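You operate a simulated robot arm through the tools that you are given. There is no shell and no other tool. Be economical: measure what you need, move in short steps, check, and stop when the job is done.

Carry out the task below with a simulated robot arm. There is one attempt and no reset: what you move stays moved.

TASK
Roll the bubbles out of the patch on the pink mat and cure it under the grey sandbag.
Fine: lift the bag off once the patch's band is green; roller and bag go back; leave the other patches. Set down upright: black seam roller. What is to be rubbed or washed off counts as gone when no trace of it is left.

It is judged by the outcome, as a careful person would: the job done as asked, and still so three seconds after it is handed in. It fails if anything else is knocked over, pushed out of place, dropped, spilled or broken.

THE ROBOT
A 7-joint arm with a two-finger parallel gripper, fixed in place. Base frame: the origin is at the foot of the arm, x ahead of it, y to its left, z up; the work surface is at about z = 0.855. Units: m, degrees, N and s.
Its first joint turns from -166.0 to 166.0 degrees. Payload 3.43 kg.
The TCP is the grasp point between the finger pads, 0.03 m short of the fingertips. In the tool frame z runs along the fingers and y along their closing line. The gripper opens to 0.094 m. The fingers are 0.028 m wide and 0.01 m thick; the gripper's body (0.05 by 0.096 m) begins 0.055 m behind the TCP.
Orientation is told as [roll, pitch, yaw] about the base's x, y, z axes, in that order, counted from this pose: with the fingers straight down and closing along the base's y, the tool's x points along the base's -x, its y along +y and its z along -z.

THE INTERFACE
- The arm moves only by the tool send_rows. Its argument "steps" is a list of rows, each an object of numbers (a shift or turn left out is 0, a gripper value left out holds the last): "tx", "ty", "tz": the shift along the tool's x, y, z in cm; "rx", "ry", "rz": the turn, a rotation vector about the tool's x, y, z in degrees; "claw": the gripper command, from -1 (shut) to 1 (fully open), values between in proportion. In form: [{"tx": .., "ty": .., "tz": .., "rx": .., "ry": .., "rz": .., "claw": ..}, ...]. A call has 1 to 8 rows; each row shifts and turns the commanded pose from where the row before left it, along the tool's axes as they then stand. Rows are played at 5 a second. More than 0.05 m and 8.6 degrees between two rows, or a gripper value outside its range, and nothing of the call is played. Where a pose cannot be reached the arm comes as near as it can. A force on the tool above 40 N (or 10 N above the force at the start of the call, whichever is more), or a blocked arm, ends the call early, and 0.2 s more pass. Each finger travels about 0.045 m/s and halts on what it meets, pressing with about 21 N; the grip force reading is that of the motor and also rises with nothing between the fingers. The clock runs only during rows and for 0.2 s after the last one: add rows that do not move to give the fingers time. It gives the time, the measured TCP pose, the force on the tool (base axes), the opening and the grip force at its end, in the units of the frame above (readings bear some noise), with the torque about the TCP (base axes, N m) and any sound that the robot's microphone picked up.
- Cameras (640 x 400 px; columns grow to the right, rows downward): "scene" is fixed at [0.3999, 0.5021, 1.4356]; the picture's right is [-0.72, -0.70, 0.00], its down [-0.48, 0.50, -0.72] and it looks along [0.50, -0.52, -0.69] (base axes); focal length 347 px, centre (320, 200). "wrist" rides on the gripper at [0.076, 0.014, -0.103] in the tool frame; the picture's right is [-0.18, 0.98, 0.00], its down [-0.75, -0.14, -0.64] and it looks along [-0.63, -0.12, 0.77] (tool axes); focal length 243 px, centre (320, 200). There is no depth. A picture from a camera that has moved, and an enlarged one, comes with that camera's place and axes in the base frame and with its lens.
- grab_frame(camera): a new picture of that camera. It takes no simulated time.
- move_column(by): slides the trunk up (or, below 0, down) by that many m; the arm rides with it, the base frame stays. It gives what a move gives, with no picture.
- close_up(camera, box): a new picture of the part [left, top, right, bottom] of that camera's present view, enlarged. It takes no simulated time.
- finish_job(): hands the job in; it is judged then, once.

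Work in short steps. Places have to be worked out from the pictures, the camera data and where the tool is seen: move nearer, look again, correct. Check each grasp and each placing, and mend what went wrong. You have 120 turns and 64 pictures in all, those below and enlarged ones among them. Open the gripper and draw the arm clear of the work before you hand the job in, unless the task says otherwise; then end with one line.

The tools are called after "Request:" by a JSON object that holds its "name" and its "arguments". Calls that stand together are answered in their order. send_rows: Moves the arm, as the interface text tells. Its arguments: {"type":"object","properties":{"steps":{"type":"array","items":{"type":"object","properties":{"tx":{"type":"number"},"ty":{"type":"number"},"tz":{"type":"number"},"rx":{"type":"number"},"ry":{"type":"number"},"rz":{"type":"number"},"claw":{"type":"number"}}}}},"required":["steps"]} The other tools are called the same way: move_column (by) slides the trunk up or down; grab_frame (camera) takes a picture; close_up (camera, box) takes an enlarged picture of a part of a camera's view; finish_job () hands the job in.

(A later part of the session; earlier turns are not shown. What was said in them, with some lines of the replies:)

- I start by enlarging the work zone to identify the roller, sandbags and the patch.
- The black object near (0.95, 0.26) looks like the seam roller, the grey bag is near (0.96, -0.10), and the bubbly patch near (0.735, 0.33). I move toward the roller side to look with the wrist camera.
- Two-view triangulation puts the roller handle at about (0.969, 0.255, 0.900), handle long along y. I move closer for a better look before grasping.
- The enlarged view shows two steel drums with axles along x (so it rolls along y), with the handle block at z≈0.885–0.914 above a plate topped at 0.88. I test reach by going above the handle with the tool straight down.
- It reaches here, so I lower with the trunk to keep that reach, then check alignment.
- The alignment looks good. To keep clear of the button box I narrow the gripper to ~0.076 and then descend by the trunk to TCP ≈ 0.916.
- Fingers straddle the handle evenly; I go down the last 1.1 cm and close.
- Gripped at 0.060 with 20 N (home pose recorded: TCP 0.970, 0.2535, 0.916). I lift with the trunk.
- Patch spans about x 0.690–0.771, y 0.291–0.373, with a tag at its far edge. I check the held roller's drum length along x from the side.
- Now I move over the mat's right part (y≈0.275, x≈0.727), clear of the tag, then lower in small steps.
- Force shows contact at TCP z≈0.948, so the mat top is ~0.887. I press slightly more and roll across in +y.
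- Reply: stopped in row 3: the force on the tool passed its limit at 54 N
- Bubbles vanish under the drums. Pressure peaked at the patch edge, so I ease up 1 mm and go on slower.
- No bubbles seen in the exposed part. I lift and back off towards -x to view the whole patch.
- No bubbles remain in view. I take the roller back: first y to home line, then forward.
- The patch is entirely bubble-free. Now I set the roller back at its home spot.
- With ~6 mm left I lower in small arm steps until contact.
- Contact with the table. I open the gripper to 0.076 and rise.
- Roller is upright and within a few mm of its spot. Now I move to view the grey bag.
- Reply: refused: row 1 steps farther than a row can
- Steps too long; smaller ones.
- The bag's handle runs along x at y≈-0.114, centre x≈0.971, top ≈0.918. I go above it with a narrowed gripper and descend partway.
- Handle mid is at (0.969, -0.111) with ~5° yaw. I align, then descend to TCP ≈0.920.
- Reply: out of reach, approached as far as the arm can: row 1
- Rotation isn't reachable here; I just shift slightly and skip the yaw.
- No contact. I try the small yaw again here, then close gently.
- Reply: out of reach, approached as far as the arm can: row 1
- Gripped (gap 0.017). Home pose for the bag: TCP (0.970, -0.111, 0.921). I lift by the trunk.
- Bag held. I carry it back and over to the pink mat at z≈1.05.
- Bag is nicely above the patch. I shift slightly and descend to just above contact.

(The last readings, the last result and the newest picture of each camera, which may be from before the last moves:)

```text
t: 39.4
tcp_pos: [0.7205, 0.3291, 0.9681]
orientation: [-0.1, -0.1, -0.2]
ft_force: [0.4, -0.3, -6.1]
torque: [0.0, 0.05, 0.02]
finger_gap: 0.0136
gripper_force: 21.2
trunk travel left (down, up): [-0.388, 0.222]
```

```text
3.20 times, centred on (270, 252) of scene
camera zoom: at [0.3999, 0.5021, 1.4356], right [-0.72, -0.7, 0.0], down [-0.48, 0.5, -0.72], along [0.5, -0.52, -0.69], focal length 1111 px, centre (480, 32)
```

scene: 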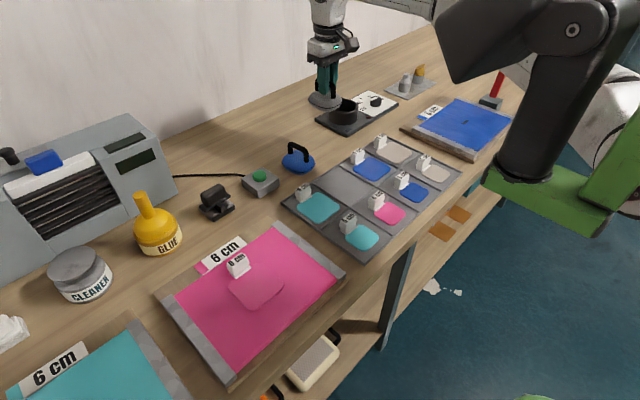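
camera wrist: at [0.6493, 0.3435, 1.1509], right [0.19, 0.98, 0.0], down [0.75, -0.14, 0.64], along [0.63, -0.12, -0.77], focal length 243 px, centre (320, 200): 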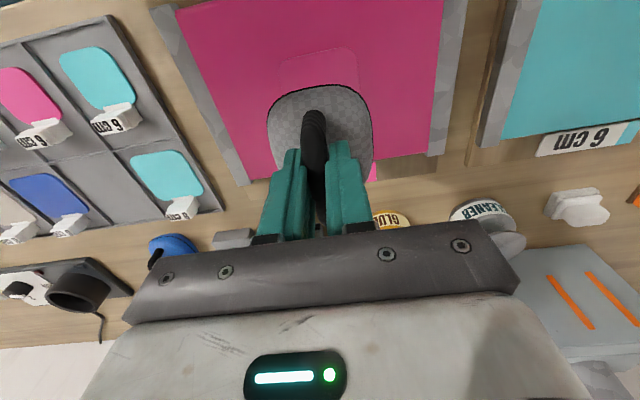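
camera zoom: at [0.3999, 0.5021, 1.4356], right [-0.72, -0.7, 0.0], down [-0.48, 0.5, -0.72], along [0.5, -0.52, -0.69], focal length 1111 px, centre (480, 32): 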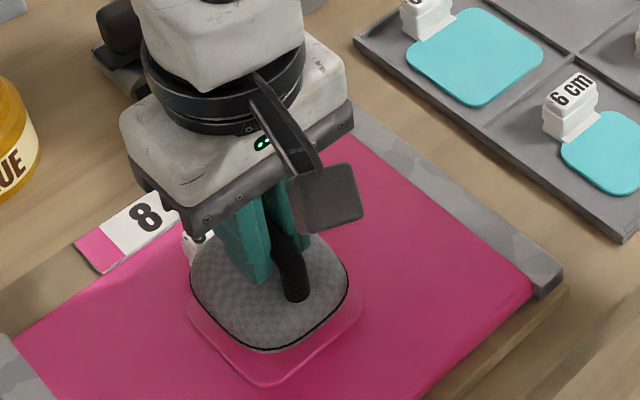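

Well centred. I lower gently to contact.

Request:
{"name": "send_rows", "arguments": {"steps": [{"tx": 0.1, "tz": 0.6}, {"tz": 0.4}, {"tz": 0.2}, {}]}}

```text
t: 40.4
tcp_pos: [0.7223, 0.3298, 0.9574]
orientation: [-0.1, -0.1, 0.0]
ft_force: [-0.6, -0.2, -2.9]
torque: [0.0, 0.04, 0.0]
finger_gap: 0.0138
gripper_force: 21.0
trunk travel left (down, up): [-0.388, 0.222]
```

Request:
{"name": "send_rows", "arguments": {"steps": [{"tz": 0.15}, {"tz": 0.1}, {}]}}

Request:
{"name": "grab_frame", "arguments": {"camera": "wrist"}}

```text
t: 41.2
tcp_pos: [0.7207, 0.3308, 0.9567]
orientation: [0.0, -0.2, -0.2]
ft_force: [1.2, 1.1, 11.6]
torque: [0.02, -0.49, 0.01]
finger_gap: 0.0137
gripper_force: 20.3
trunk travel left (down, up): [-0.388, 0.222]
```

```text
21 pictures are left
camera wrist: at [0.6438, 0.3455, 1.0597], right [0.19, 0.98, 0.0], down [0.75, -0.14, 0.64], along [0.63, -0.12, -0.77], focal length 243 px, centre (320, 200)
```

wrist: 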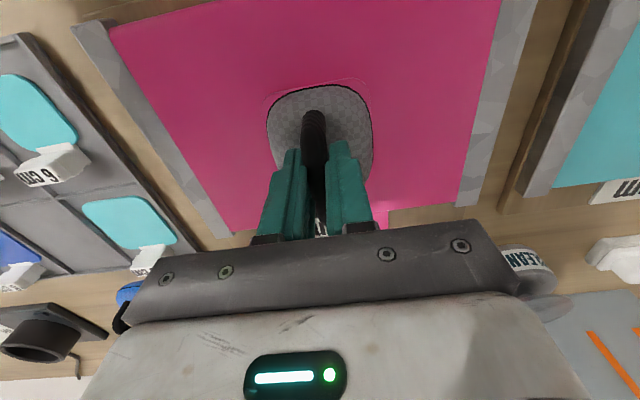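

The bag rests on the patch. I release it to bear its full weight and wait, staying around the handle, then check the band.

Request:
{"name": "send_rows", "arguments": {"steps": [{"claw": -0.3}, {}, {}, {}, {}, {}, {}, {}]}}

Request:
{"name": "close_up", "arguments": {"camera": "scene", "box": [190, 190, 350, 315]}}

```text
t: 43.0
tcp_pos: [0.7216, 0.3304, 0.9551]
orientation: [-0.1, -0.1, -0.2]
ft_force: [-0.2, -0.5, -0.5]
torque: [0.01, 0.01, -0.01]
finger_gap: 0.0329
gripper_force: 0.0
trunk travel left (down, up): [-0.388, 0.222]
```

```text
3.20 times, centred on (270, 252) of scene
camera zoom: at [0.3999, 0.5021, 1.4356], right [-0.72, -0.7, 0.0], down [-0.48, 0.5, -0.72], along [0.5, -0.52, -0.69], focal length 1111 px, centre (480, 32)
```

zoom: 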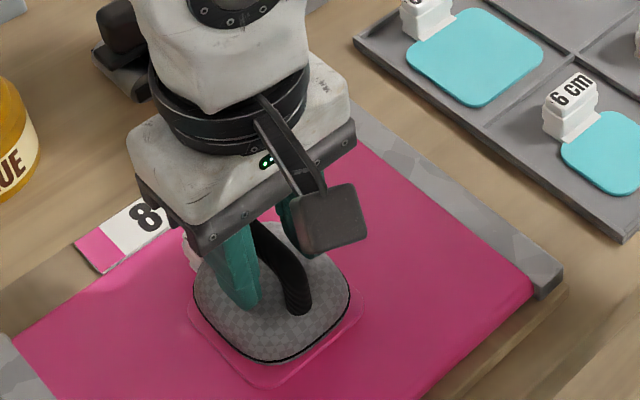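

I rise and move aside so that the tag and bag are visible.

Request:
{"name": "send_rows", "arguments": {"steps": [{"tz": -3}, {"tz": -4}, {"tz": -4}, {"ty": -4.5}, {"ty": -4.5}, {"ty": -4.5}, {}]}}

Request:
{"name": "close_up", "arguments": {"camera": "scene", "box": [190, 210, 334, 310]}}

```text
t: 44.6
tcp_pos: [0.7206, 0.1908, 1.0667]
orientation: [-0.1, -0.1, 0.0]
ft_force: [-0.1, -0.1, -0.6]
torque: [0.0, 0.0, -0.01]
finger_gap: 0.0329
gripper_force: 0.0
trunk travel left (down, up): [-0.388, 0.222]
```

```text
4.00 times, centred on (262, 260) of scene
camera zoom: at [0.3999, 0.5021, 1.4356], right [-0.72, -0.7, 0.0], down [-0.48, 0.5, -0.72], along [0.5, -0.52, -0.69], focal length 1389 px, centre (552, -40)
```

zoom: 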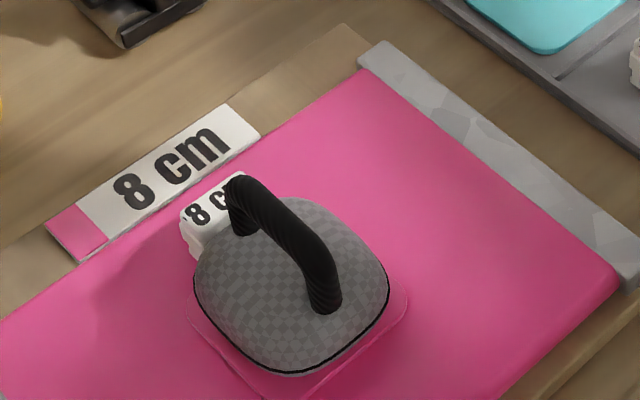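

No green yet. I wait a while, moving the arm back over to where the wrist camera sees the far side of the tag.

Request:
{"name": "send_rows", "arguments": {"steps": [{}, {}, {}, {}, {}, {}, {}, {}]}}

Request:
{"name": "send_rows", "arguments": {"steps": [{}, {}, {}, {}, {}, {}, {}, {}]}}

Request:
{"name": "send_rows", "arguments": {"steps": [{}, {}, {}, {}, {}, {}, {}, {}]}}

Request:
{"name": "close_up", "arguments": {"camera": "scene", "box": [190, 210, 334, 310]}}

```text
t: 46.4
tcp_pos: [0.7214, 0.192, 1.0662]
orientation: [-0.2, -0.1, -0.2]
ft_force: [0.5, 0.5, -0.1]
torque: [0.03, -0.02, 0.0]
finger_gap: 0.033
gripper_force: 0.0
trunk travel left (down, up): [-0.388, 0.222]
```

```text
t: 48.2
tcp_pos: [0.7214, 0.1913, 1.0667]
orientation: [0.0, -0.1, -0.2]
ft_force: [-0.1, 0.4, 0.6]
torque: [-0.01, -0.01, 0.01]
finger_gap: 0.033
gripper_force: 0.0
trunk travel left (down, up): [-0.388, 0.222]
```

```text
t: 50.0
tcp_pos: [0.7203, 0.1915, 1.0668]
orientation: [0.0, -0.1, -0.2]
ft_force: [-0.4, 0.1, 0.8]
torque: [0.0, -0.02, 0.02]
finger_gap: 0.0329
gripper_force: 0.0
trunk travel left (down, up): [-0.388, 0.222]
```

```text
4.00 times, centred on (262, 260) of scene
camera zoom: at [0.3999, 0.5021, 1.4356], right [-0.72, -0.7, 0.0], down [-0.48, 0.5, -0.72], along [0.5, -0.52, -0.69], focal length 1389 px, centre (552, -40)
```

zoom: 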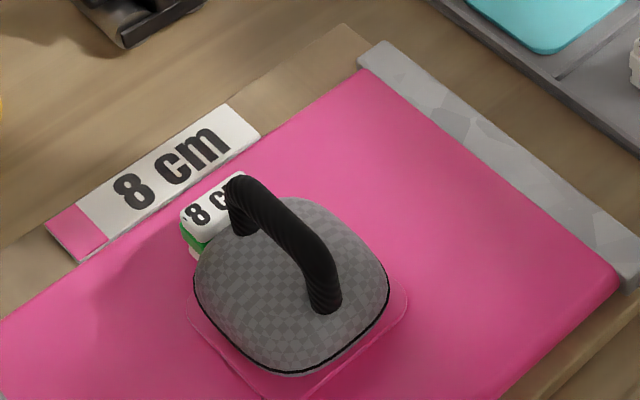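

The tag's band is green. I go back to the handle and lift the bag straight away.

Request:
{"name": "send_rows", "arguments": {"steps": [{"ty": 4.7}, {"ty": 4.7}, {"ty": 4.5}, {"tz": 4}, {"tz": 4}, {"tz": 3}, {}]}}

Request:
{"name": "send_rows", "arguments": {"steps": [{"claw": -0.6}, {"claw": -0.9}, {}, {}, {"tz": -1.5}, {"tz": -2.5}, {"tz": -4}, {}]}}

Request:
{"name": "close_up", "arguments": {"camera": "scene", "box": [190, 190, 350, 315]}}

```text
t: 51.6
tcp_pos: [0.7176, 0.3321, 0.9536]
orientation: [-0.1, 0.0, -0.2]
ft_force: [-0.4, 0.5, 0.5]
torque: [0.03, 0.0, -0.02]
finger_gap: 0.0329
gripper_force: 0.0
trunk travel left (down, up): [-0.388, 0.222]
```

```text
t: 53.4
tcp_pos: [0.7208, 0.3343, 1.0376]
orientation: [-0.2, -0.2, -0.2]
ft_force: [-0.2, 0.2, -5.0]
torque: [-0.02, 0.06, -0.03]
finger_gap: 0.0136
gripper_force: 20.9
trunk travel left (down, up): [-0.388, 0.222]
```

```text
3.20 times, centred on (270, 252) of scene
camera zoom: at [0.3999, 0.5021, 1.4356], right [-0.72, -0.7, 0.0], down [-0.48, 0.5, -0.72], along [0.5, -0.52, -0.69], focal length 1111 px, centre (480, 32)
```

zoom: 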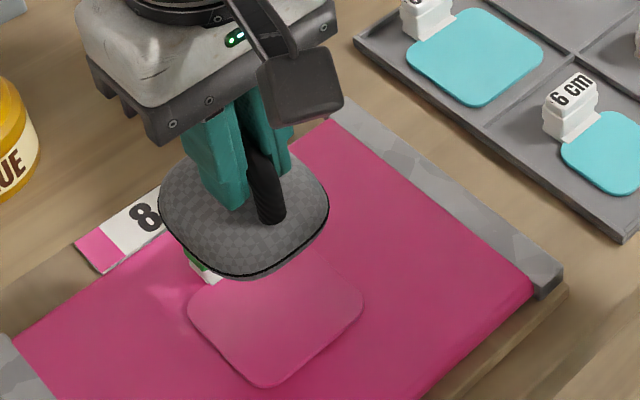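

Bag lifted, patch stays put. I carry the bag back along the reverse route.

Request:
{"name": "send_rows", "arguments": {"steps": [{"ty": -4.5, "tz": -1.2}, {"ty": -4.7}, {"ty": -4.7}, {"ty": -4.7}, {"ty": -4.7}, {"tx": -2, "ty": -4.2}, {"tx": -2.5, "ty": -4}, {"tx": -2.5, "ty": -4}]}}

Request:
{"name": "send_rows", "arguments": {"steps": [{"tx": -3.5, "ty": -3}, {"tx": -3.5, "ty": -2.5}, {"tx": -3.5, "ty": -2}, {"tx": -3.5, "ty": -1.5}, {"tx": -3.8}, {}, {}]}}

```text
t: 55.2
tcp_pos: [0.791, -0.0265, 1.0457]
orientation: [0.0, -0.1, -0.1]
ft_force: [0.3, 0.7, -5.7]
torque: [0.02, 0.06, 0.02]
finger_gap: 0.0138
gripper_force: 21.0
trunk travel left (down, up): [-0.388, 0.222]
```

```text
t: 56.8
tcp_pos: [0.9676, -0.1146, 1.0487]
orientation: [-0.2, -0.2, -0.1]
ft_force: [-1.0, 0.2, -6.6]
torque: [0.0, 0.07, 0.0]
finger_gap: 0.0137
gripper_force: 21.2
trunk travel left (down, up): [-0.388, 0.222]
```

Request:
{"name": "send_rows", "arguments": {"steps": [{"ty": 0.35}, {}]}}

Request:
{"name": "move_column", "arguments": {"by": -0.118}}

Request:
{"name": "close_up", "arguments": {"camera": "scene", "box": [270, 90, 366, 165]}}

```text
t: 57.4
tcp_pos: [0.9668, -0.11, 1.0474]
orientation: [0.0, -0.1, -0.2]
ft_force: [0.6, -0.1, -5.1]
torque: [0.01, 0.05, -0.02]
finger_gap: 0.0136
gripper_force: 20.5
trunk travel left (down, up): [-0.388, 0.222]
```

```text
t: 58.9
tcp_pos: [0.9667, -0.1107, 0.9302]
orientation: [-0.1, -0.1, -0.2]
ft_force: [0.1, -0.9, -5.1]
torque: [0.01, 0.12, -0.01]
finger_gap: 0.0137
gripper_force: 20.9
trunk travel left (down, up): [-0.27, 0.34]
```

```text
5.33 times, centred on (318, 128) of scene
camera zoom: at [0.3999, 0.5021, 1.4356], right [-0.72, -0.7, 0.0], down [-0.48, 0.5, -0.72], along [0.5, -0.52, -0.69], focal length 1852 px, centre (331, 587)
```

zoom: 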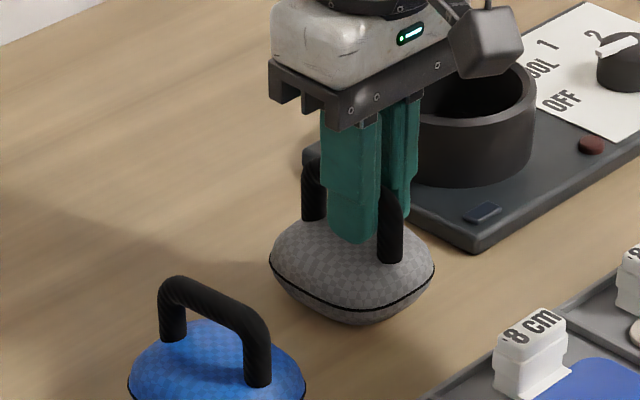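

Right over its home spot; lowering the last centimetre.

Request:
{"name": "send_rows", "arguments": {"steps": [{"tz": 0.4}, {"tz": 0.3}, {"tz": 0.2}, {}]}}

```text
t: 59.9
tcp_pos: [0.9671, -0.1107, 0.9242]
orientation: [-0.1, -0.4, -0.2]
ft_force: [-2.5, -1.4, 33.8]
torque: [-0.03, 0.3, 0.01]
finger_gap: 0.0138
gripper_force: 20.8
trunk travel left (down, up): [-0.27, 0.34]
```

Contact made. I ease up 2 mm and release.

Request:
{"name": "send_rows", "arguments": {"steps": [{"tz": -0.2}, {"claw": -0.6}, {"claw": -0.2}, {"claw": 0}, {}, {}]}}

Request:
{"name": "move_column", "arguments": {"by": 0.12}}

Request:
{"name": "send_rows", "arguments": {"steps": [{"tx": 4.5}, {"tx": 4.5}, {"tx": 4.5}, {"tx": 4.5}, {"tx": 4.5}, {}]}}

Request:
{"name": "grab_frame", "arguments": {"camera": "scene"}}

Request:
{"name": "close_up", "arguments": {"camera": "scene", "box": [270, 90, 366, 165]}}

Request:
{"name": "close_up", "arguments": {"camera": "scene", "box": [190, 210, 334, 310]}}

```text
t: 61.3
tcp_pos: [0.9675, -0.1101, 0.9227]
orientation: [-0.1, -0.1, -0.2]
ft_force: [0.1, -0.9, 0.8]
torque: [0.01, 0.04, 0.01]
finger_gap: 0.0469
gripper_force: 0.0
trunk travel left (down, up): [-0.27, 0.34]
```

```text
t: 62.8
tcp_pos: [0.9673, -0.1099, 1.0433]
orientation: [0.0, -0.1, -0.1]
ft_force: [0.0, 0.6, 0.3]
torque: [0.0, 0.0, 0.03]
finger_gap: 0.047
gripper_force: 0.0
trunk travel left (down, up): [-0.39, 0.22]
```

```text
t: 64.2
tcp_pos: [0.7428, -0.1098, 1.0443]
orientation: [-0.1, -0.1, -0.2]
ft_force: [-0.6, 0.4, -0.7]
torque: [0.0, -0.02, 0.0]
finger_gap: 0.0467
gripper_force: 0.0
trunk travel left (down, up): [-0.39, 0.22]
```

```text
15 pictures are left
```

scene: 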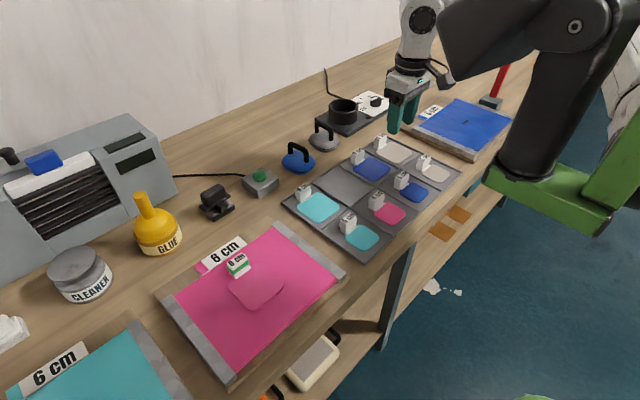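

```text
5.33 times, centred on (318, 128) of scene
camera zoom: at [0.3999, 0.5021, 1.4356], right [-0.72, -0.7, 0.0], down [-0.48, 0.5, -0.72], along [0.5, -0.52, -0.69], focal length 1852 px, centre (331, 587)
```

zoom: 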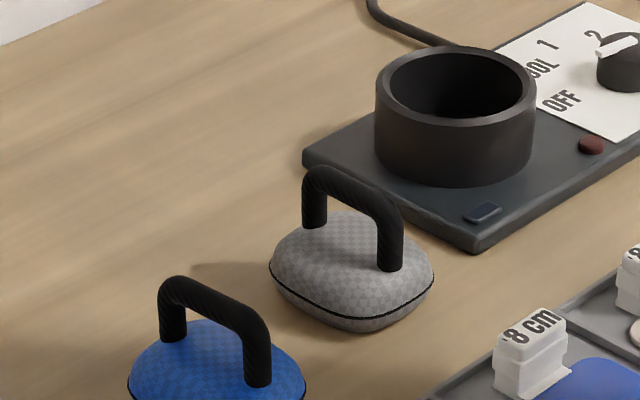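

```text
4.00 times, centred on (262, 260) of scene
camera zoom: at [0.3999, 0.5021, 1.4356], right [-0.72, -0.7, 0.0], down [-0.48, 0.5, -0.72], along [0.5, -0.52, -0.69], focal length 1389 px, centre (552, -40)
```

zoom: 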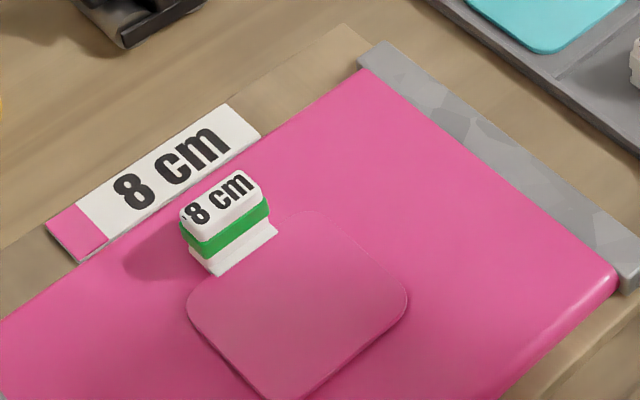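

Everything is in order: band green, no bubbles, roller and bag home. I open the gripper, rise clear and hand in.

Request:
{"name": "send_rows", "arguments": {"steps": [{"tz": -4, "claw": 1}, {"tz": -4, "tx": 3}, {"tx": 3}, {}, {}]}}

Request:
{"name": "finish_job", "arguments": {}}

```text
t: 65.4
tcp_pos: [0.6829, -0.1118, 1.127]
orientation: [-0.1, 0.0, -0.2]
ft_force: [0.6, 1.9, -0.1]
torque: [0.0, 0.01, -0.02]
finger_gap: 0.0939
gripper_force: 0.1
trunk travel left (down, up): [-0.39, 0.22]
```

```text
The job is handed in.
```

The patch on the pink mat is rolled free of bubbles and cured with a green band. The black seam roller (upright) and the grey bag are back within about 4 mm of where they started, and the other patches were left alone.
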